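You operate a simulated robot arm through the tools that you are given. There is no shell and no other tool. Be economical: measure what you need, move in short steps, check, and stop when the job is done.

The job below is to be done with a simulated robot arm. You get a single attempt, and the scene is never put back.

## Task
Grease the slide plate's middle, then run the box lid open and shut.
Fine: it is the feed box lid; use the green brush and the grease tin; put the brush back. Set down upright: green brush. Where these are worked on the way, their far stop is far enough and under half their travel is too little: feed box lid. A coat counts when it lies all over at full strength: go over it till it gets no stronger.

It is judged by the outcome, as a careful person would: the job done as asked, and still so three seconds after it is handed in. It fails if anything else is knocked over, pushed out of place, dropped, spilled or broken. A push-on lid holds only when it is set on centred and level and pressed home; a screw cap is set on level and turned clockwise until tight.

## Robot
A 6-joint arm with a two-finger parallel gripper, fixed in place. Base frame: the origin is at the foot of the arm, x ahead of it, y to its left, z up; the work surface is at about z = 1.2. Lengths are in cm, angles in degrees, forces in N, time in s.
With the tool pointing down near the work surface it reaches from about 14 to 58 cm from the base axis. Its first joint turns from -66.0 to 66.0 degrees. Payload 2.1 kg.
The TCP is the grasp point between the finger pads, 3 cm short of the fingertips. In the tool frame z runs along the fingers and y along their closing line. Largest opening 9.4 cm; finger width 2.8, thickness 1; the body of the gripper, 5 by 9.6 cm, starts 5.5 cm behind the TCP.
Orientation is that of the tool frame in the base frame, as a unit quaternion [w, x, y, z]. With the fingers straight down and closing along the base's y, the tool's x points along the base's -x, its y along +y and its z along -z.

## Interface
- The arm moves only by the tool nudge_tool. Its argument "moves" is a list of rows, each a list of 7 numbers: the shift along the tool's x, y, z in units of 20 mm (1.0 is 20 mm), then the turn, a rotation vector about the tool's x, y, z in units of 6 degrees (1.0 is 6 degrees), then the gripper command, from -1 (fully open) to 1 (shut), values between in proportion. In form: [[x, y, z, ax, ay, az, jaw], ...]. A call has 1 to 12 rows; each row shifts and turns the commanded pose from where the row before left it, along the tool's axes as they then stand. A call with a number of a shift or a turn outside -1 to 1 is refused whole. A row lasts 0.2 s, in which the tool goes at most 5 cm and 8.6 degrees; a call with a longer step from one row to the next is refused whole, and so is a gripper value outside its range. A pose out of reach is approached as far as the arm can. The call stops where the force on the tool passes 90 N (or 10 N more than at its start, if that is more) or the arm is blocked; 0.2 s more then pass. The fingers move at their own pace (about 7.2 cm/s each) and stop on an object; they squeeze with about 31 N. The grip force told is the motor's: it shows also when the fingers shut on nothing. Time passes only in rows, and 0.2 s behind the last, so rows that do not move let the fingers close. The reply holds the time, the measured pose of the TCP, the force on the tool along the base axes, the opening and the grip force, in the units named above and with some noise, with the torque about the TCP (base axes, N m) and any sound that the robot's microphone picked up.
- Cameras (640 x 400 px; columns grow to the right, rows downward): "scene" is fixed at [3.72, -37.16, 47.89]; the picture's right is [0.85, -0.53, 0.00], its down [-0.29, -0.46, -0.84] and it looks along [0.45, 0.71, -0.54] (base axes); focal length 230 px, centre (320, 200). "wrist" rides on the gripper at [7.6, 1.4, -10.2] in the tool frame; the picture's right is [-0.18, 0.98, 0.00], its down [-0.75, -0.14, -0.64] and it looks along [-0.63, -0.12, 0.77] (tool axes); focal length 243 px, centre (320, 200). There is no depth. A picture from a camera that has moved, and an enlarged one, comes with that camera's place and axes in the base frame and with its lens. The place of the scene camera against the robot may be out by one fixed shift of up to 1.8 cm in any direction.
- capture(camera): a new picture of that camera. It takes no simulated time.
- enlarge(camera, box): a new picture of the part [left, top, right, bottom] of that camera's present view, enlarged. It takes no simulated time.
- close_job(): hands the job in; it is judged then, once.

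Go step by step. Nothing tells you positions but the pictures and the camera data: compare them with the known pose of the tool, close in by small moves and look again before you grip or let go. The budget is 120 turns and 84 pictures, counting those below and the enlarged ones. Unless the task says otherwise, let go and move clear before handing in, and close with one line.

The tools are called after "Request:" by a JSON object that holds its "name" and its "arguments". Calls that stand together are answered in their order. nudge_tool: Moves the arm, as the interface text tells. Its arguments: {"type":"object","properties":{"moves":{"type":"array"}},"required":["moves"]} The other tools are called the same way: capture (camera) takes a picture; enlarge (camera, box) takes an enlarged picture of a part of a camera's view; close_job () hands the job in.

At the start:

```text
time_s: 0.0
tool_pos: [35.3, 6.57, 39.0]
ee_rot: [0.0, 0.001, 1.0, -0.001]
ft_force: [0.2, 0.3, 0.1]
wrist_torque: [0.01, 0.0, -0.01]
width: 9.39
gripper_force: 0.1
```

scene: 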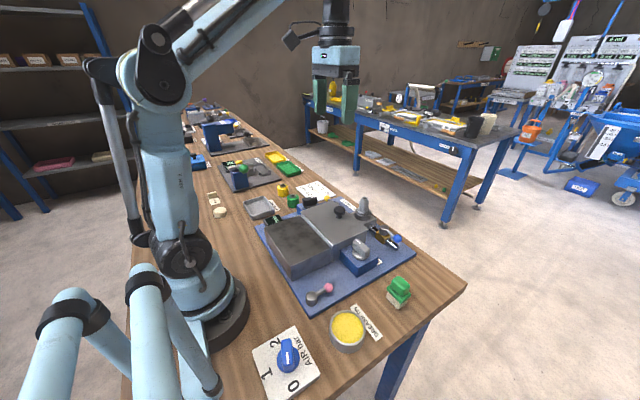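
wrist: 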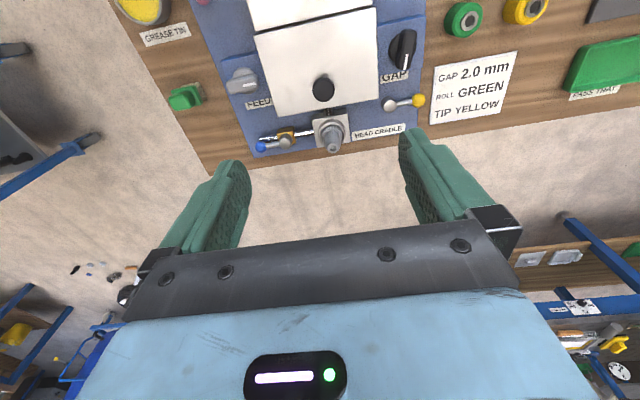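

I see a machine on a blue base, a grease tin at its right, and a green item in a holder. I'll take enlarged views to identify the slide plate, lid and brush.

Request:
{"name": "enlarge", "arguments": {"camera": "scene", "box": [240, 170, 480, 320]}}

Request:
{"name": "enlarge", "arguments": {"camera": "scene", "box": [180, 100, 360, 220]}}

Request:
{"name": "enlarge", "arguments": {"camera": "wrist", "box": [100, 0, 460, 180]}}

Request:
{"name": "enlarge", "arguments": {"camera": "scene", "box": [240, 260, 480, 400]}}

```text
2.67 times, centred on (360, 245) of scene
camera zoom: at [3.72, -37.16, 47.89], right [0.85, -0.53, 0.0], down [-0.29, -0.46, -0.84], along [0.45, 0.71, -0.54], focal length 613 px, centre (213, 80)
```

zoom: 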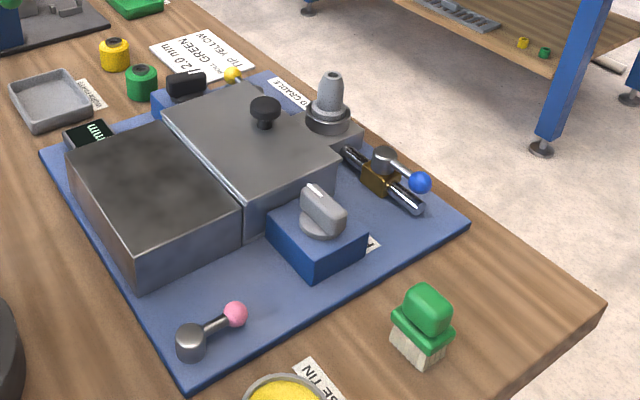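

```text
3.33 times, centred on (270, 160) of scene
camera zoom: at [3.72, -37.16, 47.89], right [0.85, -0.53, 0.0], down [-0.29, -0.46, -0.84], along [0.45, 0.71, -0.54], focal length 767 px, centre (487, 333)
```

zoom: 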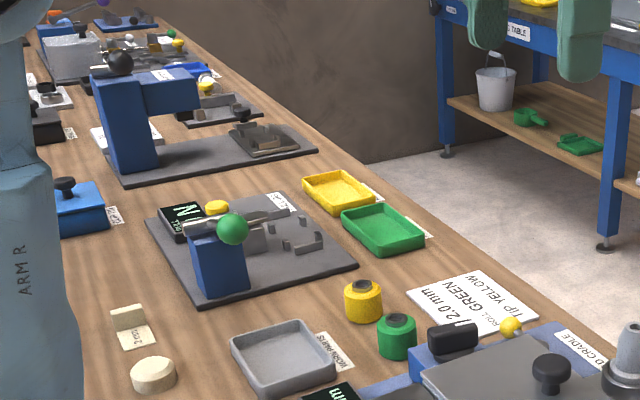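

```text
1.78 times, centred on (280, 90) of wrist
camera zoom: at [27.57, 7.98, 49.21], right [0.18, 0.98, 0.0], down [0.75, -0.14, 0.64], along [0.63, -0.12, -0.77], focal length 431 px, centre (391, 396)
```

zoom: 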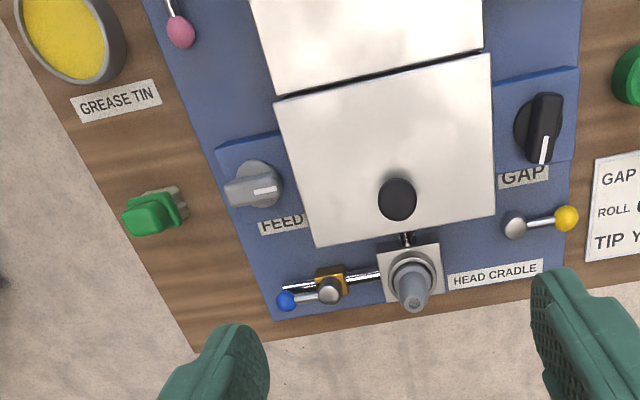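

```text
2.67 times, centred on (360, 330) of scene
camera zoom: at [3.72, -37.16, 47.89], right [0.85, -0.53, 0.0], down [-0.29, -0.46, -0.84], along [0.45, 0.71, -0.54], focal length 613 px, centre (213, -147)
```

zoom: 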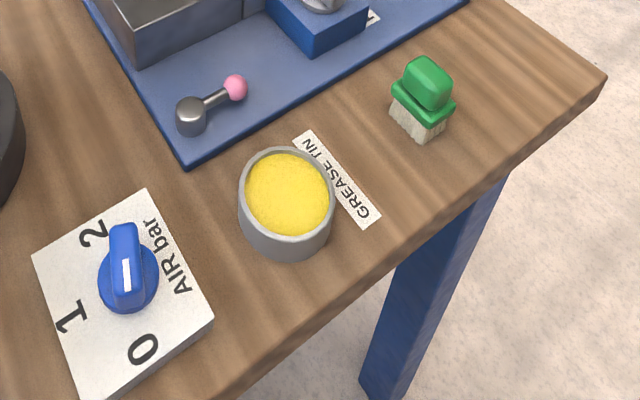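

The machine in front has FEED and GAP dials. I still have to find which thing is labelled the feed box and which the slide plate, so I look at the far end.

Request:
{"name": "enlarge", "arguments": {"camera": "scene", "box": [180, 90, 280, 180]}}

Request:
{"name": "nudge_tool", "arguments": {"moves": [[-1, 1, 0, 0, 0, 0, -1], [-1, 1, 0, 0, 0, 0, -1], [-1, 1, 0, 0, 0, 0, -1], [-0.5, 1, 0, 0, 0, 0, -1], [0, 1, 0, 0, 0, 0, -1], [0, 1, 0, 0, 0, 0, -1]]}}

```text
4.44 times, centred on (230, 135) of scene
camera zoom: at [3.72, -37.16, 47.89], right [0.85, -0.53, 0.0], down [-0.29, -0.46, -0.84], along [0.45, 0.71, -0.54], focal length 1022 px, centre (720, 489)
```

zoom: 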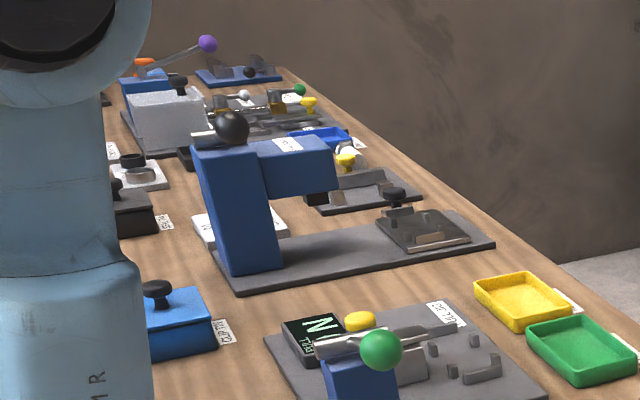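

```text
time_s: 1.4
tool_pos: [40.82, 17.08, 37.62]
ee_rot: [0.0, 0.0, 1.0, 0.0]
ft_force: [0.0, -0.8, -0.3]
wrist_torque: [-0.03, 0.04, 0.03]
width: 9.39
gripper_force: 0.0
out of reach, approached as far as the arm can: row 3, 4, 5, 6
```

The blue box there appears to be a different tin, so the feed box is probably the front machine's box beside the FEED dial. I'll bring the wrist camera back over the machine to read the labels.

Request:
{"name": "capture", "arguments": {"camera": "wrist"}}

Request:
{"name": "nudge_tool", "arguments": {"moves": [[1, -1, 0, 0, 0, 0, -1], [1, -1, 0, 0, 0, 0, -1], [1, -1, 0, 0, 0, 0, -1], [1, -1, 0, 0, 0, 0, -1], [1, -1, 0, 0, 0, 0, -1], [1, -1, 0, 0, 0, 0, -1], [1, -1, 0, 0, 0, 0, -1], [1, 0, 0, 0, 0, 0, -1], [1, 0, 0, 0, 0, 0, -1], [1, 0, 0, 0, 0, 0, -1]]}}

Request:
{"name": "capture", "arguments": {"camera": "wrist"}}

```text
76 pictures are left
camera wrist: at [33.22, 18.5, 47.72], right [0.18, 0.98, 0.0], down [0.75, -0.14, 0.64], along [0.63, -0.12, -0.77], focal length 243 px, centre (320, 200)
```

wrist: 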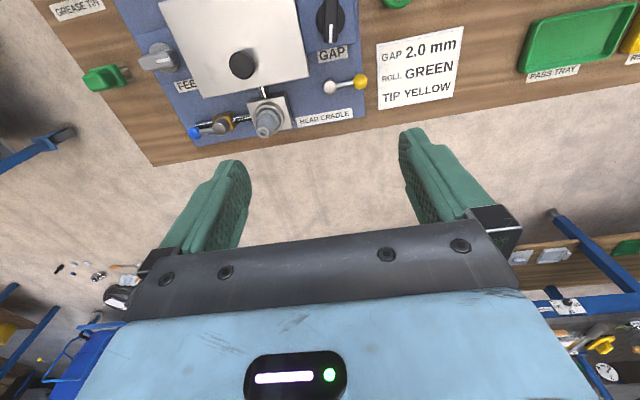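

```text
time_s: 3.6
tool_pos: [20.88, 3.11, 37.57]
ee_rot: [-0.001, 0.0, 1.0, 0.0]
ft_force: [0.7, -0.7, -0.4]
wrist_torque: [-0.03, 0.02, -0.01]
width: 9.38
gripper_force: 0.1
```

```text
75 pictures are left
camera wrist: at [13.23, 4.52, 47.66], right [0.18, 0.98, 0.0], down [0.75, -0.14, 0.64], along [0.63, -0.12, -0.77], focal length 243 px, centre (320, 200)
```

wrist: 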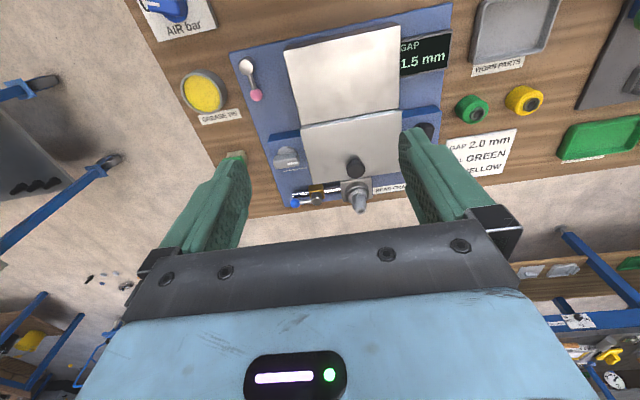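

Request:
{"name": "enlarge", "arguments": {"camera": "wrist", "box": [220, 0, 480, 220]}}

Request:
{"name": "enlarge", "arguments": {"camera": "scene", "box": [250, 180, 420, 310]}}

```text
1.82 times, centred on (350, 110) of wrist
camera zoom: at [13.23, 4.52, 47.66], right [0.18, 0.98, 0.0], down [0.75, -0.14, 0.64], along [0.63, -0.12, -0.77], focal length 441 px, centre (266, 364)
```

zoom: 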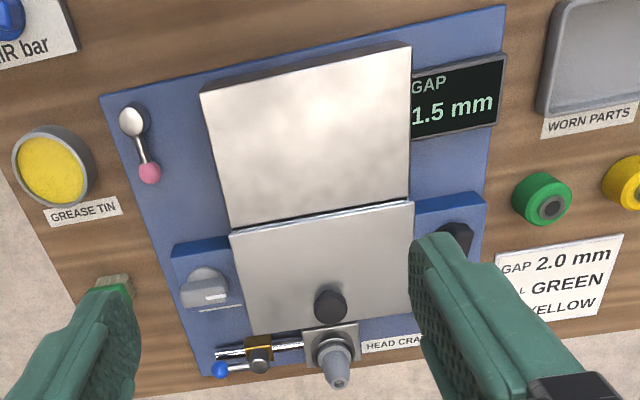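

```text
3.08 times, centred on (335, 245) of scene
camera zoom: at [3.73, -37.16, 47.89], right [0.85, -0.53, 0.0], down [-0.29, -0.46, -0.84], along [0.45, 0.71, -0.54], focal length 708 px, centre (274, 62)
```

zoom: 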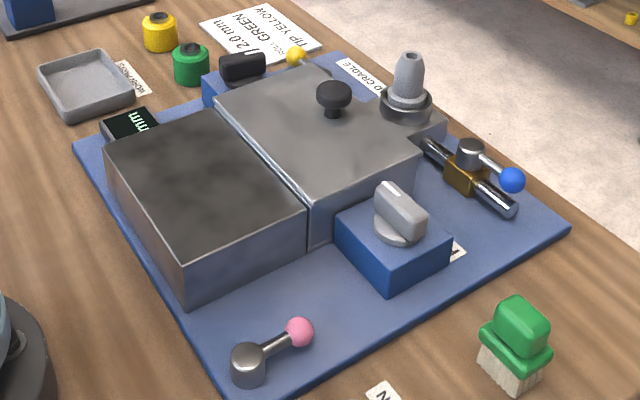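

I take the grey plate nearer the base (x 18–30, y −2–15, top z about 5.6) as the slide plate. The lid with the black knob (x 30–43) should run back over it, and the green brush is near (36, −18). I'll go above the brush and look.

Request:
{"name": "nudge_tool", "arguments": {"moves": [[-0.71, -0.945, 0.89, 0, 0, 0, -1], [-0.71, -0.945, 0.89, 0, 0, 0, -1], [-0.71, -0.945, 0.89, 0, 0, 0, -1], [-0.71, -0.945, 0.89, 0, 0, 0, -1], [-0.71, -0.945, 0.89, 0, 0, 0, -1], [-0.71, -0.945, 0.89, 0, 0, 0, -1], [-0.71, -0.945, 0.89, 0, 0, 0, -1], [-0.71, -0.945, 0.89, 0, 0, 0, -1], [-0.71, -0.945, 0.89, 0, 0, 0, -1], [-0.71, -0.945, 0.89, 0, 0, 0, -1], [-0.71, -0.945, 0.89, 0, 0, 0, -1]]}}

Request:
{"name": "capture", "arguments": {"camera": "wrist"}}

Request:
{"name": "capture", "arguments": {"camera": "scene"}}

```text
time_s: 6.0
tool_pos: [36.43, -17.77, 17.87]
ee_rot: [0.0, 0.0, 1.0, 0.0]
ft_force: [1.1, 0.3, 0.5]
wrist_torque: [-0.02, -0.04, 0.02]
width: 9.42
gripper_force: 0.0
```

```text
72 pictures are left
camera wrist: at [28.79, -16.27, 28.07], right [0.18, 0.98, 0.0], down [0.75, -0.14, 0.64], along [0.63, -0.12, -0.77], focal length 243 px, centre (320, 200)
```

wrist: 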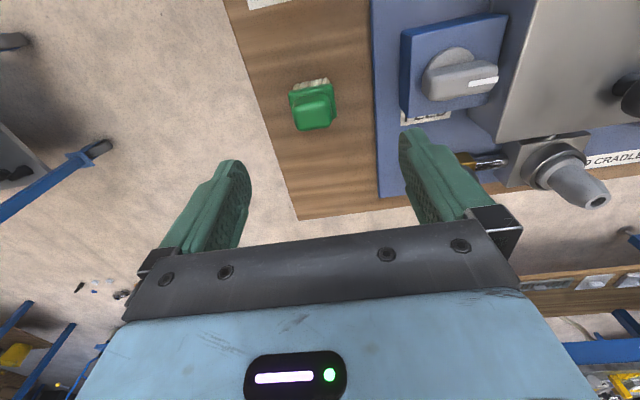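

```text
71 pictures are left
```

scene: 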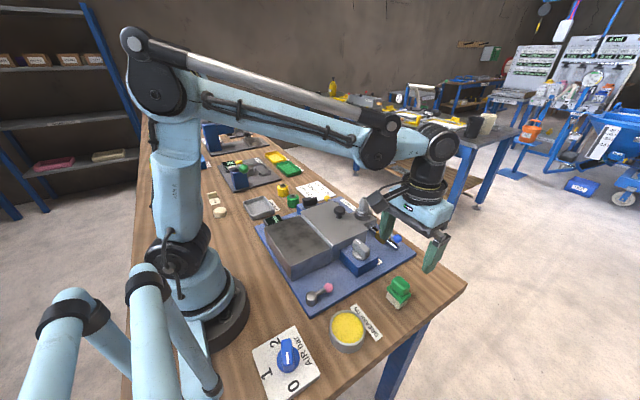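

Request:
{"name": "enlarge", "arguments": {"camera": "wrist", "box": [270, 60, 360, 150]}}

Request:
{"name": "enlarge", "arguments": {"camera": "scene", "box": [370, 260, 430, 320]}}

```text
4.44 times, centred on (315, 105) of wrist
camera zoom: at [28.79, -16.27, 28.07], right [0.18, 0.98, 0.0], down [0.75, -0.14, 0.64], along [0.63, -0.12, -0.77], focal length 1078 px, centre (342, 622)
```

zoom: 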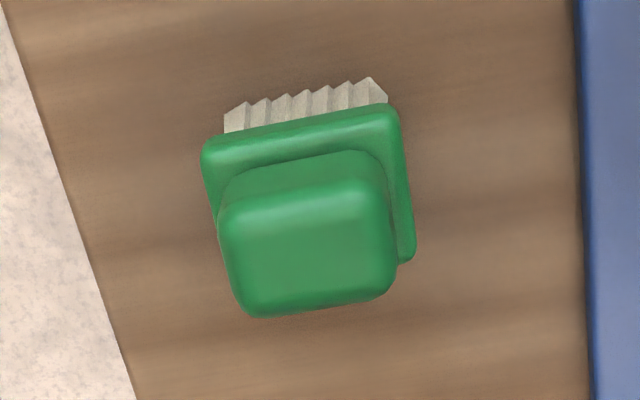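

```text
6.67 times, centred on (400, 290) of scene
camera zoom: at [3.72, -37.16, 47.89], right [0.85, -0.53, 0.0], down [-0.29, -0.46, -0.84], along [0.45, 0.71, -0.54], focal length 1533 px, centre (-213, -400)
```

zoom: 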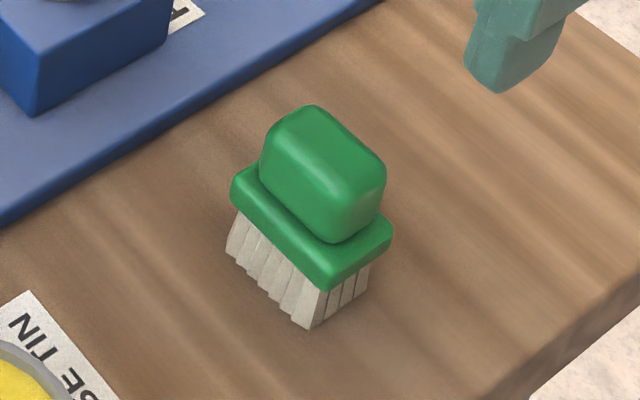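

The brush stands on its bristles near (37, −18.5), square to the base axes. I go lower, then look again for parallax.

Request:
{"name": "nudge_tool", "arguments": {"moves": [[-0.1, -0.13, 0.9, 0, 0, 0, -1], [-0.1, -0.13, 0.9, 0, 0, 0, -1], [-0.1, -0.13, 0.9, 0, 0, 0, -1], [0, 0, 0.7, 0, 0, 0, -1]]}}

Request:
{"name": "capture", "arguments": {"camera": "wrist"}}

Request:
{"name": "enlarge", "arguments": {"camera": "scene", "box": [360, 220, 460, 320]}}

```text
time_s: 7.0
tool_pos: [37.04, -18.41, 11.17]
ee_rot: [-0.001, 0.0, 1.0, 0.0]
ft_force: [-0.5, -0.2, -0.1]
wrist_torque: [-0.03, 0.01, 0.02]
width: 9.42
gripper_force: 0.0
```

```text
68 pictures are left
camera wrist: at [29.44, -17.02, 21.28], right [0.18, 0.98, 0.0], down [0.75, -0.14, 0.64], along [0.63, -0.12, -0.77], focal length 243 px, centre (320, 200)
```

wrist: 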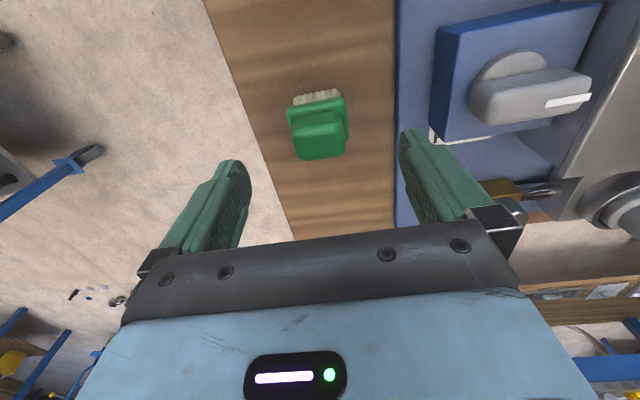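

```text
4.00 times, centred on (410, 270) of scene
camera zoom: at [3.72, -37.16, 47.89], right [0.85, -0.53, 0.0], down [-0.29, -0.46, -0.84], along [0.45, 0.71, -0.54], focal length 920 px, centre (-40, -80)
```

zoom: 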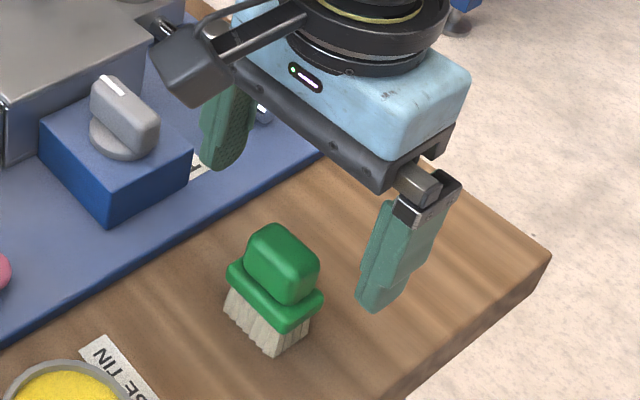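

Parallax puts the handle top at z ≈ 5.4, centre (37, −18.5). I lower so the fingertips stay just above the flange, then close.

Request:
{"name": "nudge_tool", "arguments": {"moves": [[0, -0.05, 0.75, 0, 0, 0, -1], [0, 0, 0.75, 0, 0, 0, -1], [0, 0, 0.68, 0, 0, 0, -1], [0, 0, 0, 0, 0, 0, -1]]}}

Request:
{"name": "enlarge", "arguments": {"camera": "scene", "box": [360, 220, 460, 320]}}

Request:
{"name": "capture", "arguments": {"camera": "wrist"}}

```text
time_s: 8.0
tool_pos: [37.06, -18.58, 6.88]
ee_rot: [0.0, 0.0, 1.0, 0.0]
ft_force: [-0.8, -0.7, 0.9]
wrist_torque: [0.0, 0.02, -0.04]
width: 9.41
gripper_force: 0.1
```

```text
4.00 times, centred on (410, 270) of scene
camera zoom: at [3.72, -37.16, 47.89], right [0.85, -0.53, 0.0], down [-0.29, -0.46, -0.84], along [0.45, 0.71, -0.54], focal length 920 px, centre (-40, -80)
```

zoom: 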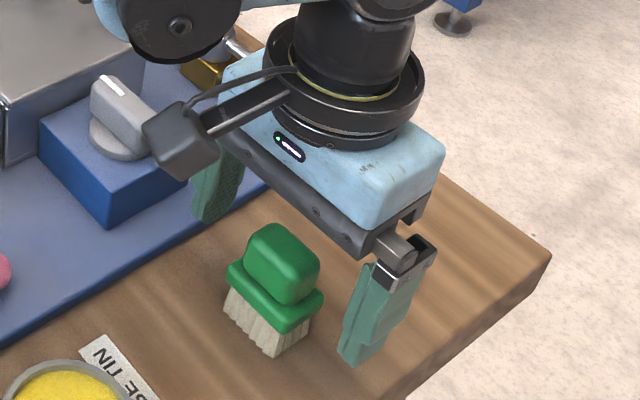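

```text
65 pictures are left
camera wrist: at [29.49, -17.14, 16.92], right [0.18, 0.98, 0.0], down [0.75, -0.14, 0.64], along [0.63, -0.12, -0.77], focal length 243 px, centre (320, 200)
```

wrist: 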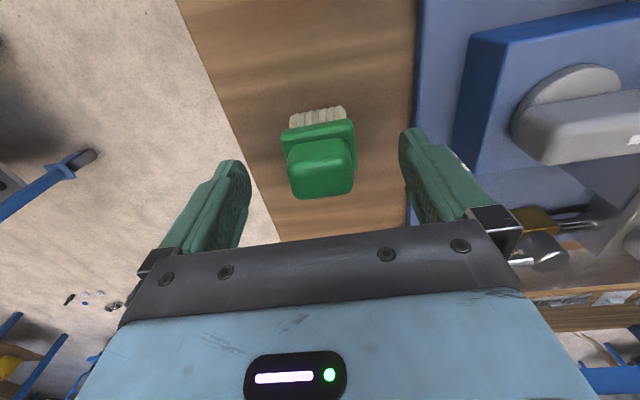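

Request:
{"name": "nudge_tool", "arguments": {"moves": [[-0.1, 0, 0, 0, 0, 0, -0.2], [0, 0, 0, 0, 0, 0, 1], [0, 0, 0, 0, 0, 0, 1], [0, 0, 0, 0, 0, 0, 1], [0, 0, 0, 0, 0, 0, 1], [0, 0, 0, 0, 0, 0, 1]]}}

Request:
{"name": "enlarge", "arguments": {"camera": "scene", "box": [360, 220, 460, 320]}}

```text
time_s: 9.4
tool_pos: [37.34, -18.6, 6.86]
ee_rot: [0.0, 0.0, 1.0, 0.0]
ft_force: [0.0, 0.2, -0.1]
wrist_torque: [-0.03, -0.1, 0.0]
width: 3.96
gripper_force: 31.1
```

```text
4.00 times, centred on (410, 270) of scene
camera zoom: at [3.72, -37.16, 47.89], right [0.85, -0.53, 0.0], down [-0.29, -0.46, -0.84], along [0.45, 0.71, -0.54], focal length 920 px, centre (-40, -80)
```

zoom: 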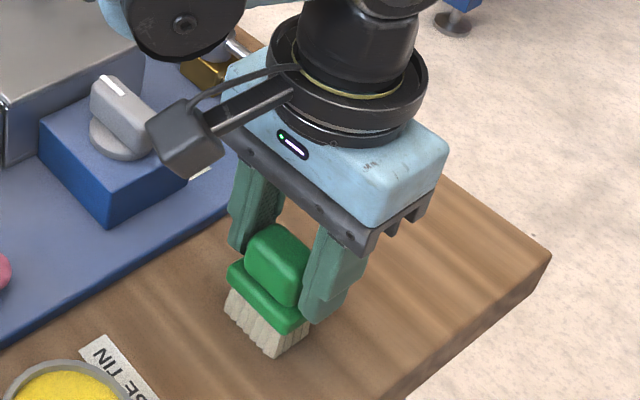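

Gripped at 3.96 cm. I lift a little and check the hold.

Request:
{"name": "nudge_tool", "arguments": {"moves": [[0, 0, -0.5, 0, 0, 0, 1], [0, 0, -1, 0, 0, 0, 1], [0, 0, -1, 0, 0, 0, 1], [0, 0, -1, 0, 0, 0, 1], [0, 0, -0.5, 0, 0, 0, 1]]}}

Request:
{"name": "capture", "arguments": {"camera": "wrist"}}

Request:
{"name": "enlarge", "arguments": {"camera": "scene", "box": [300, 190, 460, 350]}}

```text
time_s: 10.6
tool_pos: [37.24, -18.58, 14.98]
ee_rot: [0.001, 0.0, 1.0, -0.001]
ft_force: [0.1, 0.1, -0.6]
wrist_torque: [0.0, 0.03, 0.01]
width: 3.93
gripper_force: 31.6
```

```text
63 pictures are left
camera wrist: at [29.66, -17.18, 25.01], right [0.18, 0.98, 0.0], down [0.75, -0.14, 0.64], along [0.63, -0.12, -0.77], focal length 243 px, centre (320, 200)
```

wrist: 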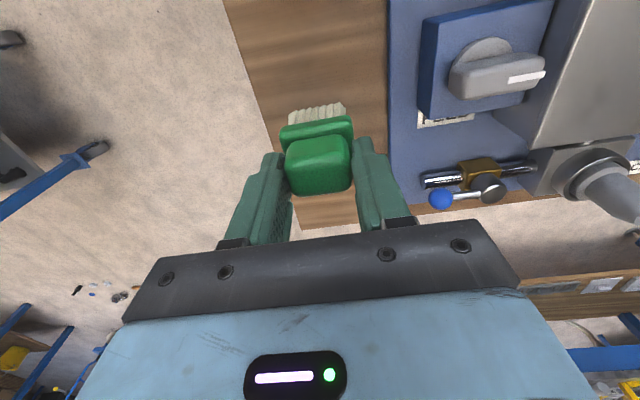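

```text
2.50 times, centred on (380, 270) of scene
camera zoom: at [3.72, -37.16, 47.89], right [0.85, -0.53, 0.0], down [-0.29, -0.46, -0.84], along [0.45, 0.71, -0.54], focal length 575 px, centre (170, 25)
```

zoom: 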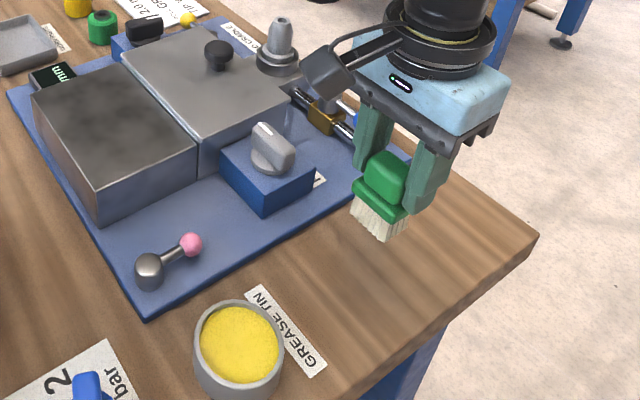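

Brush held firm. Next I move above the grease tin, near (22, −18), and look.

Request:
{"name": "nudge_tool", "arguments": {"moves": [[0.95, 0.05, 0, 0, 0, 0, 1], [0.95, 0.05, 0, 0, 0, 0, 1], [0.95, 0.05, 0, 0, 0, 0, 1], [0.95, 0.05, 0, 0, 0, 0, 1], [0.95, 0.05, 0, 0, 0, 0, 1], [0.95, 0.05, 0, 0, 0, 0, 1], [0.95, 0.05, 0, 0, 0, 0, 1], [0.95, 0.05, 0, 0, 0, 0, 1], [0, 0, 0, 0, 0, 0, 1]]}}

Request:
{"name": "capture", "arguments": {"camera": "wrist"}}

Request:
{"name": "enlarge", "arguments": {"camera": "scene", "box": [280, 230, 440, 390]}}

```text
time_s: 12.6
tool_pos: [22.0, -17.76, 14.8]
ee_rot: [0.0, -0.001, 1.0, 0.0]
ft_force: [-0.2, -0.5, -1.0]
wrist_torque: [0.0, -0.01, -0.01]
width: 3.96
gripper_force: 31.0
```

```text
61 pictures are left
camera wrist: at [14.35, -16.32, 24.99], right [0.18, 0.98, 0.0], down [0.75, -0.14, 0.64], along [0.63, -0.12, -0.77], focal length 243 px, centre (320, 200)
```

wrist: 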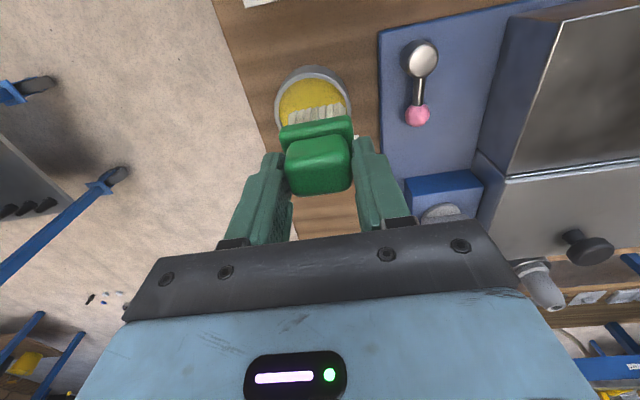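

```text
2.50 times, centred on (360, 310) of scene
camera zoom: at [3.72, -37.16, 47.89], right [0.85, -0.53, 0.0], down [-0.29, -0.46, -0.84], along [0.45, 0.71, -0.54], focal length 575 px, centre (220, -75)
```

zoom: 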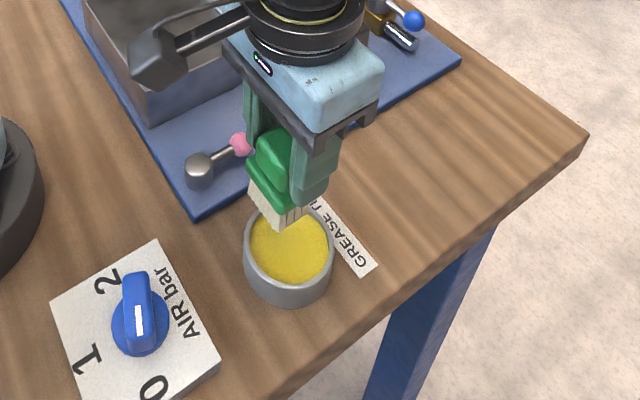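

Tin centre comes out at about (20.9, −18.2). I shift there, lower to just above the rim and recheck.

Request:
{"name": "nudge_tool", "arguments": {"moves": [[0.55, -0.22, 0.5, 0, 0, 0, 1], [0, 0, 0.7, 0, 0, 0, 1], [0, 0, 0.6, 0, 0, 0, 1], [0, 0, 0, 0, 0, 0, 1]]}}

Request:
{"name": "enlarge", "arguments": {"camera": "wrist", "box": [220, 60, 420, 220]}}

Request:
{"name": "enlarge", "arguments": {"camera": "scene", "box": [300, 270, 400, 370]}}

```text
time_s: 13.6
tool_pos: [20.87, -18.1, 11.19]
ee_rot: [-0.001, 0.0, 1.0, 0.0]
ft_force: [-0.8, 0.5, -0.8]
wrist_torque: [-0.01, -0.03, 0.01]
width: 3.94
gripper_force: 31.1
```

```text
2.50 times, centred on (320, 140) of wrist
camera zoom: at [13.29, -16.73, 21.35], right [0.18, 0.98, 0.0], down [0.75, -0.14, 0.64], along [0.63, -0.12, -0.77], focal length 606 px, centre (320, 350)
```

zoom: 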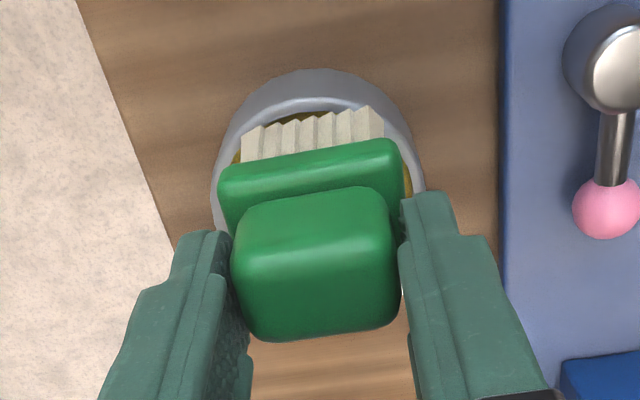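

```text
4.00 times, centred on (350, 320) of scene
camera zoom: at [3.72, -37.16, 47.89], right [0.85, -0.53, 0.0], down [-0.29, -0.46, -0.84], along [0.45, 0.71, -0.54], focal length 920 px, centre (200, -280)
```

zoom: 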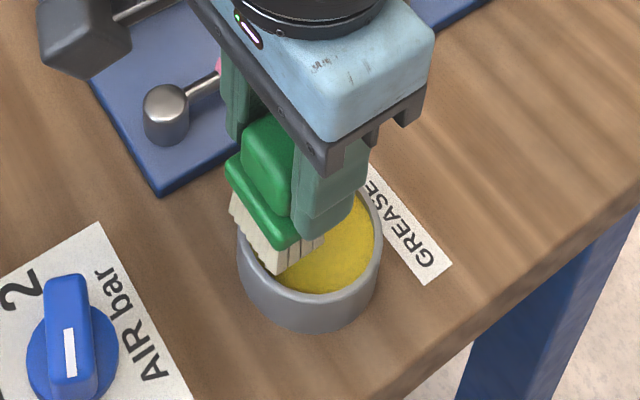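

The wrist view shows the tin's near rim at x ≈ 18.7, so its centre is about (21.7, −18.3). I correct and lower in small steps.

Request:
{"name": "nudge_tool", "arguments": {"moves": [[-0.45, -0.1, 0, 0, 0, 0, 1], [0, 0, 0.4, 0, 0, 0, 1], [0, 0, 0.4, 0, 0, 0, 1], [0, 0, 0.2, 0, 0, 0, 1], [0, 0, 0, 0, 0, 0, 1]]}}

Request:
{"name": "enlarge", "arguments": {"camera": "wrist", "box": [220, 60, 420, 220]}}

Request:
{"name": "enlarge", "arguments": {"camera": "scene", "box": [300, 270, 400, 370]}}

```text
time_s: 14.8
tool_pos: [21.84, -18.33, 9.3]
ee_rot: [-0.001, 0.0, 1.0, 0.001]
ft_force: [-3.6, 6.9, 44.3]
wrist_torque: [0.13, 0.3, 0.02]
width: 3.95
gripper_force: 31.0
```

```text
2.50 times, centred on (320, 140) of wrist
camera zoom: at [14.27, -16.98, 19.38], right [0.18, 0.98, 0.0], down [0.75, -0.14, 0.64], along [0.63, -0.12, -0.77], focal length 606 px, centre (320, 350)
```

zoom: 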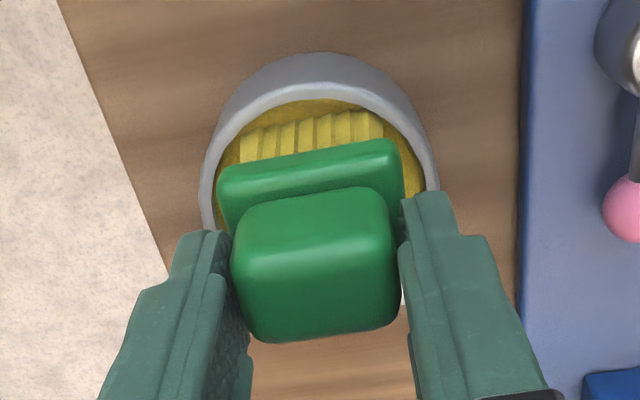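

```text
4.00 times, centred on (350, 320) of scene
camera zoom: at [3.71, -37.15, 47.9], right [0.85, -0.53, 0.0], down [-0.29, -0.46, -0.84], along [0.45, 0.71, -0.54], focal length 920 px, centre (200, -280)
```

zoom: 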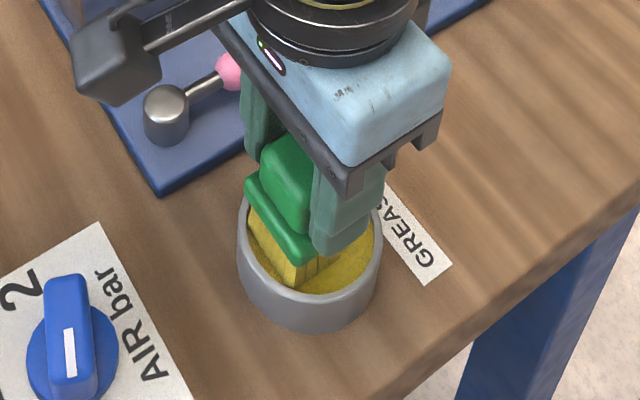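

The bristles are loaded (yellow). I lift out and carry the brush over the middle of the slide plate.

Request:
{"name": "nudge_tool", "arguments": {"moves": [[0, 0, -0.3, 0, 0, 0, 1], [0, 0, -0.5, 0, 0, 0, 1], [0, 0, -1, 0, 0, 0, 1], [0, 0, -1, 0, 0, 0, 1], [0, 0, -0.8, 0, 0, 0, 1], [-0.2, 1, 0, 0, 0, 0, 1], [-0.2, 1, 0, 0, 0, 0, 1], [-0.2, 1, 0, 0, 0, 0, 1], [-0.2, 1, 0, 0, 0, 0, 1], [-0.2, 1, 0, 0, 0, 0, 1], [-0.1, 1, 0, 0, 0, 0, 1], [0, 1, 0, 0, 0, 0, 1]]}}

Request:
{"name": "nudge_tool", "arguments": {"moves": [[0, 1, 0, 0, 0, 0, 1], [0, 1, 0, 0, 0, 0, 1], [0, 1, 0, 0, 0, 0, 1], [0, 1, 0, 0, 0, 0, 1], [0, 1, 0, 0, 0, 0, 1], [0, 0.4, 0, 0, 0, 0, 1], [0, 0, 0.6, 0, 0, 0, 1], [0, 0, 0, 0, 0, 0, 1]]}}

Request:
{"name": "capture", "arguments": {"camera": "wrist"}}

Request:
{"name": "enlarge", "arguments": {"camera": "scene", "box": [240, 160, 400, 320]}}

```text
time_s: 17.4
tool_pos: [24.22, -4.43, 16.47]
ee_rot: [0.0, 0.001, 1.0, 0.0]
ft_force: [-0.4, -0.7, -0.4]
wrist_torque: [0.02, 0.0, 0.02]
width: 3.94
gripper_force: 30.4
```

```text
time_s: 19.2
tool_pos: [24.15, 6.35, 15.14]
ee_rot: [0.0, 0.0, 1.0, -0.001]
ft_force: [-0.1, -0.2, -0.6]
wrist_torque: [0.0, -0.07, 0.02]
width: 3.96
gripper_force: 31.0
```

```text
55 pictures are left
camera wrist: at [16.45, 7.78, 25.31], right [0.18, 0.98, 0.0], down [0.75, -0.14, 0.64], along [0.63, -0.12, -0.77], focal length 243 px, centre (320, 200)
```

wrist: 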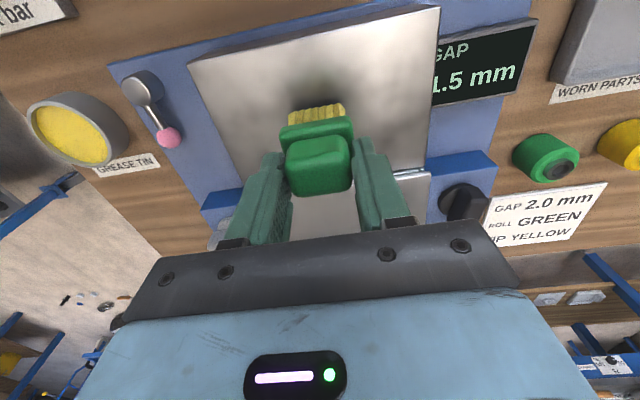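

```text
2.50 times, centred on (320, 240) of scene
camera zoom: at [3.72, -37.16, 47.89], right [0.85, -0.53, 0.0], down [-0.29, -0.46, -0.84], along [0.45, 0.71, -0.54], focal length 575 px, centre (320, 100)
```

zoom: 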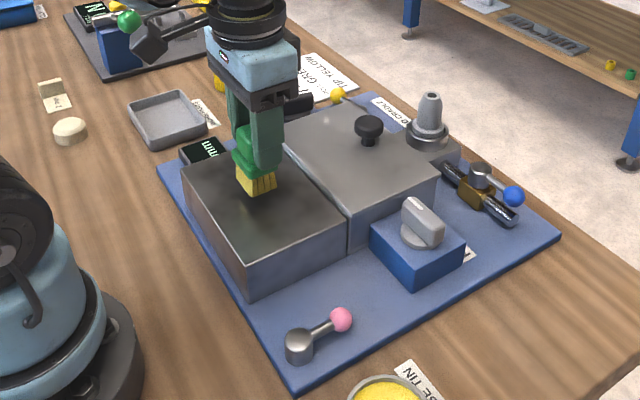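

Over the plate centre. I lower gently until contact is felt.

Request:
{"name": "nudge_tool", "arguments": {"moves": [[0, 0.05, 0.6, 0, 0, 0, 1], [0, 0, 0.5, 0, 0, 0, 1], [0, 0, 0.4, 0, 0, 0, 1], [0, 0, 0.2, 0, 0, 0, 1], [0, 0, 0, 0, 0, 0, 1]]}}

Request:
{"name": "enlarge", "arguments": {"camera": "scene", "box": [260, 180, 360, 280]}}

```text
time_s: 19.8
tool_pos: [24.25, 6.54, 13.48]
ee_rot: [-0.005, 0.0, 1.0, -0.002]
ft_force: [-2.1, -1.5, 22.7]
wrist_torque: [0.13, -0.12, -0.01]
width: 3.97
gripper_force: 31.1
stopped in row 3: the force on the tool passed its limit at 139 N (the readings are from after the stop); the commanded pose is now the measured one
```

```text
4.00 times, centred on (310, 230) of scene
camera zoom: at [3.72, -37.16, 47.89], right [0.85, -0.53, 0.0], down [-0.29, -0.46, -0.84], along [0.45, 0.71, -0.54], focal length 920 px, centre (360, 80)
```

zoom: 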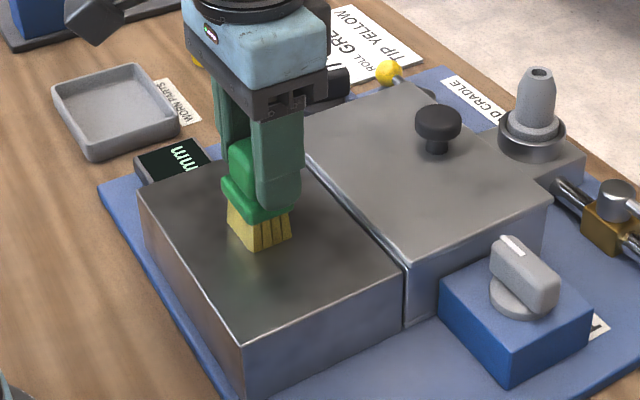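

Contact at TCP z ≈ 13.5, so the plate top is about z 7.8 and its centre about (23.7, 6.4). I ease the press a little and make first strokes.

Request:
{"name": "nudge_tool", "arguments": {"moves": [[0, 0, 0, 0, 0, 0, 1], [0.25, 0, 0, 0, 0, 0, 1], [0.25, 0.5, 0, 0, 0, 0, 1], [0, 0.5, 0, 0, 0, 0, 1], [0, -0.5, 0, 0, 0, 0, 1], [0, -0.5, 0, 0, 0, 0, 1], [0, -0.5, 0, 0, 0, 0, 1], [0, -0.5, 0, 0, 0, 0, 1]]}}

Request:
{"name": "enlarge", "arguments": {"camera": "scene", "box": [260, 180, 360, 280]}}

Request:
{"name": "capture", "arguments": {"camera": "wrist"}}

```text
time_s: 21.6
tool_pos: [23.12, 4.63, 13.56]
ee_rot: [-0.005, 0.0, 1.0, -0.001]
ft_force: [1.7, 12.0, 34.0]
wrist_torque: [0.75, -0.5, 0.16]
width: 3.98
gripper_force: 31.0
```

```text
4.00 times, centred on (310, 230) of scene
camera zoom: at [3.72, -37.16, 47.9], right [0.85, -0.53, 0.0], down [-0.29, -0.46, -0.84], along [0.45, 0.71, -0.54], focal length 920 px, centre (360, 80)
```

zoom: 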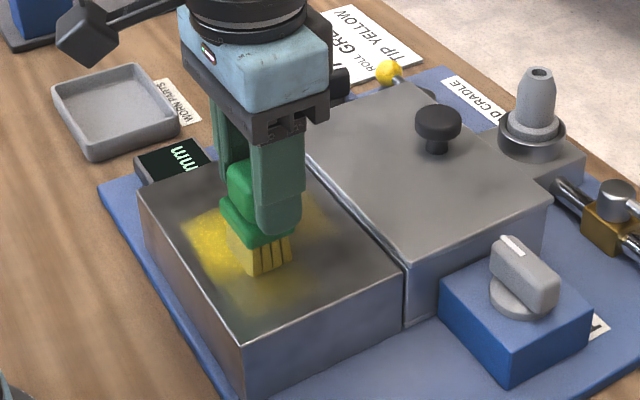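

```text
51 pictures are left
camera wrist: at [15.63, 5.98, 23.73], right [0.18, 0.98, 0.0], down [0.76, -0.14, 0.64], along [0.62, -0.12, -0.77], focal length 243 px, centre (320, 200)
```

wrist: 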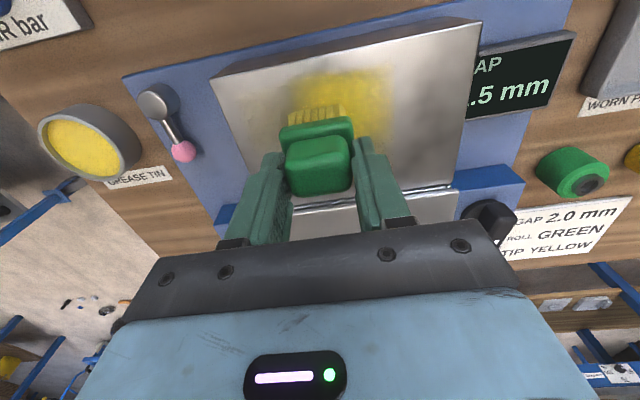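

Grease is going on where the brush sweeps. I continue covering the middle in passes.

Request:
{"name": "nudge_tool", "arguments": {"moves": [[0, -0.8, 0, 0, 0, 0, 1], [0.7, 0, 0, 0, 0, 0, 1], [0, 0.7, 0, 0, 0, 0, 1], [0, 0.7, 0, 0, 0, 0, 1], [0, 0.7, 0, 0, 0, 0, 1], [0, 0.7, 0, 0, 0, 0, 1], [0, 0.7, 0, 0, 0, 0, 1], [-0.8, 0, 0, 0, 0, 0, 1], [0, -0.7, 0, 0, 0, 0, 1], [0, -0.7, 0, 0, 0, 0, 1], [0, -0.7, 0, 0, 0, 0, 1], [0, -0.7, 0, 0, 0, 0, 1]]}}

Request:
{"name": "nudge_tool", "arguments": {"moves": [[0, -0.7, 0, 0, 0, 0, 1], [-0.8, 0, 0, 0, 0, 0, 1], [0, 0.7, 0, 0, 0, 0, 1], [0, 0.7, 0, 0, 0, 0, 1], [0, 0.7, 0, 0, 0, 0, 1], [0, 0.7, 0, 0, 0, 0, 1], [0, 0.7, 0, 0, 0, 0, 1], [0.8, 0, 0, 0, 0, 0, 1], [0, -0.6, 0, 0, 0, 0, 1], [0, 0, -1, 0, 0, 0, 1], [0, 0, -1, 0, 0, 0, 1]]}}

Request:
{"name": "enlarge", "arguments": {"camera": "scene", "box": [260, 180, 360, 280]}}

Request:
{"name": "capture", "arguments": {"camera": "wrist"}}

```text
time_s: 24.2
tool_pos: [23.4, 4.37, 13.49]
ee_rot: [-0.005, 0.0, 1.0, -0.001]
ft_force: [0.6, 12.2, 34.3]
wrist_torque: [0.74, -0.46, 0.09]
width: 3.98
gripper_force: 30.8
```

```text
time_s: 26.6
tool_pos: [23.34, 8.54, 17.39]
ee_rot: [-0.005, 0.0, 1.0, -0.001]
ft_force: [-0.3, -0.5, -0.2]
wrist_torque: [0.03, 0.0, 0.03]
width: 3.98
gripper_force: 31.0
```

```text
4.00 times, centred on (310, 230) of scene
camera zoom: at [3.72, -37.16, 47.89], right [0.85, -0.53, 0.0], down [-0.29, -0.46, -0.84], along [0.45, 0.71, -0.54], focal length 920 px, centre (360, 80)
```

zoom: 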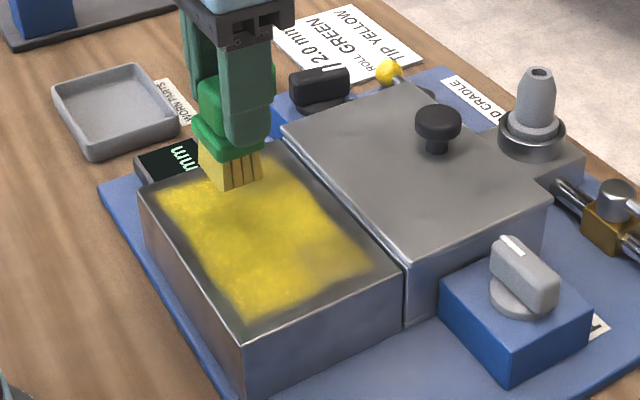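

```text
49 pictures are left
camera wrist: at [15.86, 10.06, 27.67], right [0.18, 0.98, 0.0], down [0.76, -0.14, 0.63], along [0.62, -0.12, -0.77], focal length 243 px, centre (320, 200)
```

wrist: 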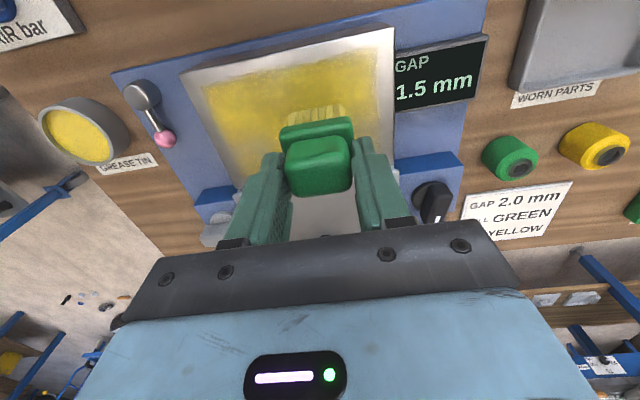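

A broad coat is on. I correct the slight tilt and move toward the tin to reload, leaving the plate visible.

Request:
{"name": "nudge_tool", "arguments": {"moves": [[0, -0.9, 0, 0, -0.1, 0, 1], [0, -1, 0, 0, 0, 0, 1], [0, -1, 0, 0, 0, 0, 1], [0, -1, 0, 0, 0, 0, 1], [0, -1, 0, 0, 0, 0, 1], [0, -1, 0, 0, 0, 0, 1], [0, -1, 0, 0, 0, 0, 1], [0, -1, 0, 0, 0, 0, 1], [0.2, -1, 0, 0, 0, 0, 1], [0.2, -1, 0, 0, 0, 0, 1], [0.2, -1, 0, 0, 0, 0, 1], [0.2, -1, 0, 0, 0, 0, 1]]}}

Request:
{"name": "enlarge", "arguments": {"camera": "scene", "box": [260, 180, 360, 280]}}

```text
time_s: 29.2
tool_pos: [21.85, -15.13, 17.75]
ee_rot: [0.001, 0.0, 1.0, -0.002]
ft_force: [-0.8, -0.3, -0.8]
wrist_torque: [-0.03, -0.01, 0.01]
width: 4.0
gripper_force: 30.9
```

```text
4.00 times, centred on (310, 230) of scene
camera zoom: at [3.72, -37.16, 47.89], right [0.85, -0.53, 0.0], down [-0.29, -0.46, -0.84], along [0.45, 0.71, -0.54], focal length 920 px, centre (360, 80)
```

zoom: 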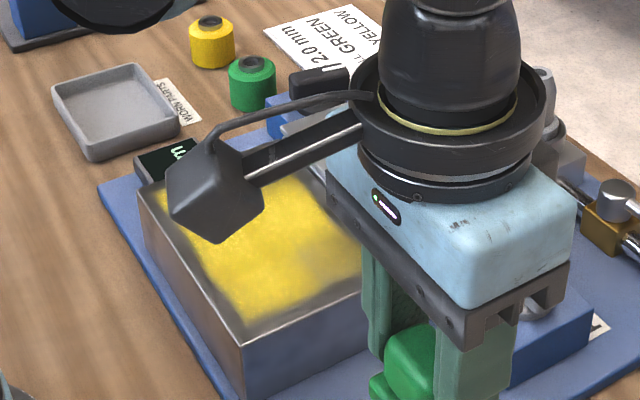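

Request:
{"name": "nudge_tool", "arguments": {"moves": [[0, -0.8, 0, 0, 0, 0, 1], [0, -0.8, 0, 0, 0, 0, 1], [0, 0, 1, 0, 0, 0, 1], [0, 0, 1, 0, 0, 0, 1], [0, 0, 1, 0, 0, 0, 1], [0, 0, 0.6, 0, 0, 0, 1], [0, 0, 0.25, 0, 0, 0, 1], [0, 0, 0.2, 0, 0, 0, 1], [0, 0, 0, 0, 0, 0, 1]]}}

Request:
{"name": "enlarge", "arguments": {"camera": "wrist", "box": [220, 60, 420, 220]}}

Request:
{"name": "enlarge", "arguments": {"camera": "scene", "box": [240, 160, 400, 360]}}

```text
time_s: 31.2
tool_pos: [21.8, -18.36, 9.28]
ee_rot: [0.001, 0.0, 1.0, -0.002]
ft_force: [-0.3, 0.0, -1.0]
wrist_torque: [0.02, 0.0, -0.02]
width: 3.96
gripper_force: 31.6
```

```text
2.50 times, centred on (320, 140) of wrist
camera zoom: at [14.15, -16.87, 19.53], right [0.18, 0.98, 0.0], down [0.75, -0.14, 0.64], along [0.63, -0.12, -0.77], focal length 606 px, centre (320, 350)
```

zoom: 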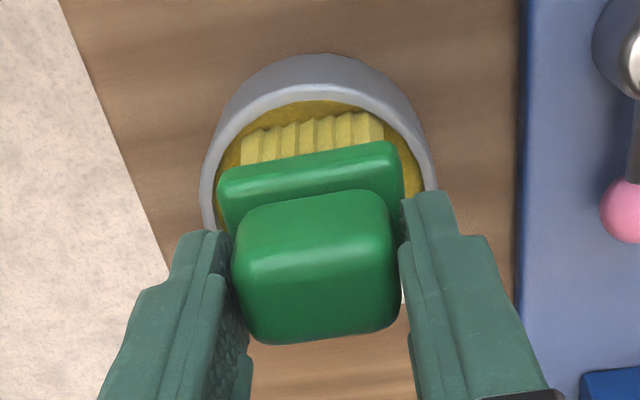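

```text
2.00 times, centred on (320, 260) of scene
camera zoom: at [3.72, -37.16, 47.89], right [0.85, -0.53, 0.0], down [-0.29, -0.46, -0.84], along [0.45, 0.71, -0.54], focal length 460 px, centre (320, 80)
```

zoom: 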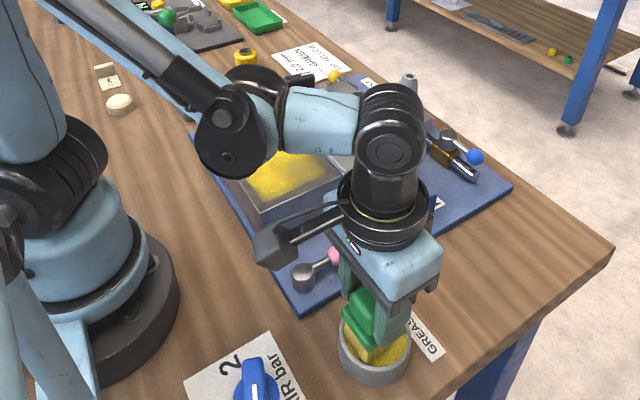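

The brush slid up a few mm in the grip earlier, so I dip slightly further until it presses lightly.

Request:
{"name": "nudge_tool", "arguments": {"moves": [[0, 0, 0.1, 0, 0, 0, 1], [0, 0, 0.1, 0, 0, 0, 1], [0, 0, 0, 0, 0, 0, 1]]}}

```text
time_s: 32.0
tool_pos: [21.88, -18.43, 9.35]
ee_rot: [-0.001, 0.0, 1.0, 0.0]
ft_force: [-1.4, 2.2, 21.6]
wrist_torque: [-0.03, -0.05, -0.03]
width: 3.95
gripper_force: 30.6
stopped in row 3: the force on the tool passed its limit at 94 N (the readings are from after the stop); the commanded pose is now the measured one
```

Loaded again. Back to the plate for a second going-over.

Request:
{"name": "nudge_tool", "arguments": {"moves": [[0, 0, -0.4, 0, 0, 0, 1], [0, 0, -1, 0, 0, 0, 1], [0, 0, -1, 0, 0, 0, 1], [0, 0, -1, 0, 0, 0, 1], [0, 0, -0.2, 0, 0, 0, 1], [0, 1, 0, 0, 0, 0, 1], [0, 1, 0, 0, 0, 0, 1], [0, 1, 0, 0, 0, 0, 1], [0, 1, 0, 0, 0, 0, 1], [0, 1, 0, 0, 0, 0, 1], [0, 1, 0, 0, 0, 0, 1], [0, 1, 0, 0, 0, 0, 1]]}}

Request:
{"name": "nudge_tool", "arguments": {"moves": [[0, 1, 0, 0, 0, 0, 1], [0, 1, 0, 0, 0, 0, 1], [0, 1, 0, 0, 0, 0, 1], [0, 0.8, 0, 0, 0, 0, 1], [0, 0, 0.5, 0, 0, 0, 1], [0, 0, 0.5, 0, 0, 0, 1], [0, 0, 0.2, 0, 0, 0, 1], [0, 0, 0.1, 0, 0, 0, 1], [0, 0, 0, 0, 0, 0, 1]]}}

```text
time_s: 34.6
tool_pos: [21.78, -4.33, 16.44]
ee_rot: [-0.001, 0.001, 1.0, 0.0]
ft_force: [-0.2, -0.1, -1.1]
wrist_torque: [-0.02, 0.03, 0.01]
width: 3.99
gripper_force: 30.8
```

```text
time_s: 36.6
tool_pos: [21.89, 3.27, 13.62]
ee_rot: [-0.002, 0.0, 1.0, 0.0]
ft_force: [0.4, -0.1, -0.9]
wrist_torque: [-0.01, 0.0, 0.0]
width: 3.99
gripper_force: 30.6
```

Request:
{"name": "nudge_tool", "arguments": {"moves": [[0, 0, 0.05, 0, 0, 0, 1], [0, 0, 0.05, 0, 0, 0, 1], [0, 0, 0, 0, 0, 0, 1]]}}

```text
time_s: 37.4
tool_pos: [22.0, 3.31, 13.59]
ee_rot: [-0.001, -0.001, 1.0, 0.0]
ft_force: [-2.5, 0.8, 7.1]
wrist_torque: [-0.02, -0.02, -0.01]
width: 3.97
gripper_force: 31.0
```

Request:
{"name": "nudge_tool", "arguments": {"moves": [[0, 0, 0.05, 0, 0, 0, 1], [0, 0.55, 0, 0, 0, 0, 1], [0, 0.55, 0, 0, 0, 0, 1], [0, 0.55, 0, 0, 0, 0, 1], [0, 0.55, 0, 0, 0, 0, 1], [0, 0.55, 0, 0, 0, 0, 1], [0, 0.55, 0, 0, 0, 0, 1], [-0.6, 0, 0, 0, 0, 0, 1], [0, -0.55, 0, 0, 0, 0, 1], [0, -0.55, 0, 0, 0, 0, 1], [0, -0.55, 0, 0, 0, 0, 1], [0, -0.55, 0, 0, 0, 0, 1]]}}

Request:
{"name": "nudge_tool", "arguments": {"moves": [[0, -0.55, 0, 0, 0, 0, 1], [0, -0.55, 0, 0, 0, 0, 1], [-0.6, 0, 0, 0, 0, 0, 1], [0, 0.55, 0, 0, 0, 0, 1], [0, 0.55, 0, 0, 0, 0, 1], [0, 0.55, 0, 0, 0, 0, 1], [0, 0.55, 0, 0, 0, 0, 1], [0, 0.55, 0, 0, 0, 0, 1], [0, 0.55, 0, 0, 0, 0, 1], [-0.5, 0, 0, 0, 0, 0, 1], [0, -0.55, 0, 0, 0, 0, 1], [0, -0.55, 0, 0, 0, 0, 1]]}}

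Request:
{"name": "nudge_tool", "arguments": {"moves": [[0, -0.55, 0, 0, 0, 0, 1], [0, -0.55, 0, 0, 0, 0, 1], [0, -0.55, 0, 0, 0, 0, 1], [0, -0.55, 0, 0, 0, 0, 1], [0.5, 0, 0, 0, 0, 0, 1], [0.5, 0, 0, 0, 0, 0, 1], [0.5, 0, 0, 0, 0, 0, 1]]}}

Request:
{"name": "enlarge", "arguments": {"camera": "scene", "box": [260, 180, 360, 280]}}

Request:
{"name": "capture", "arguments": {"camera": "wrist"}}

```text
time_s: 40.0
tool_pos: [23.01, 5.47, 13.44]
ee_rot: [0.0, 0.0, 1.0, 0.001]
ft_force: [1.2, 11.5, 33.7]
wrist_torque: [0.7, -0.08, -0.01]
width: 4.01
gripper_force: 30.8
```

```text
time_s: 42.6
tool_pos: [25.41, 7.65, 13.4]
ee_rot: [0.001, -0.001, 1.0, 0.002]
ft_force: [1.9, 14.7, 41.6]
wrist_torque: [0.57, -0.02, 0.01]
width: 3.98
gripper_force: 31.3
```

```text
time_s: 44.2
tool_pos: [22.22, 3.12, 13.53]
ee_rot: [0.0, 0.0, 1.0, -0.001]
ft_force: [11.3, -1.4, 31.1]
wrist_torque: [-0.09, -0.65, -0.03]
width: 3.97
gripper_force: 30.5
```

```text
4.00 times, centred on (310, 230) of scene
camera zoom: at [3.72, -37.16, 47.9], right [0.85, -0.53, 0.0], down [-0.29, -0.46, -0.84], along [0.45, 0.71, -0.54], focal length 920 px, centre (360, 80)
```

zoom: 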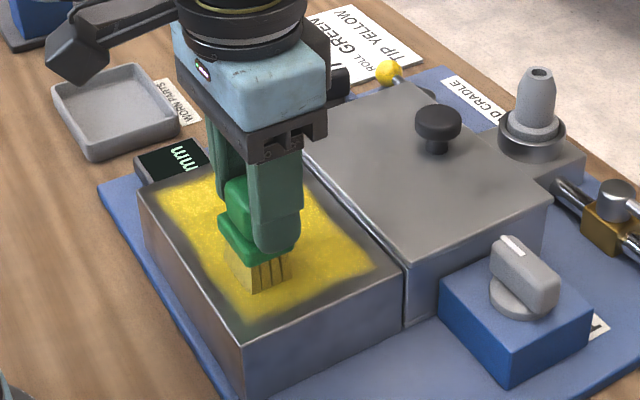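

```text
44 pictures are left
camera wrist: at [14.67, 4.64, 23.65], right [0.18, 0.98, 0.0], down [0.75, -0.14, 0.64], along [0.63, -0.12, -0.77], focal length 243 px, centre (320, 200)
```

wrist: 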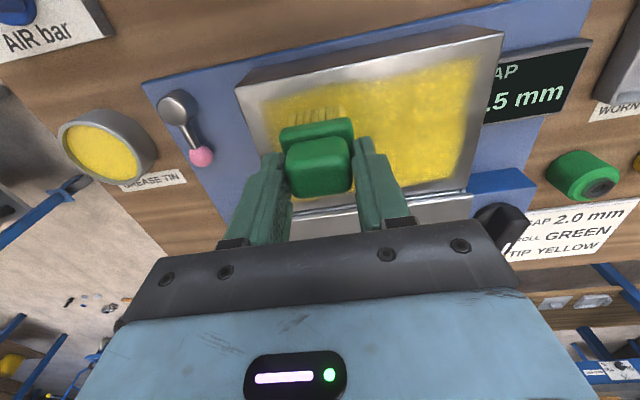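

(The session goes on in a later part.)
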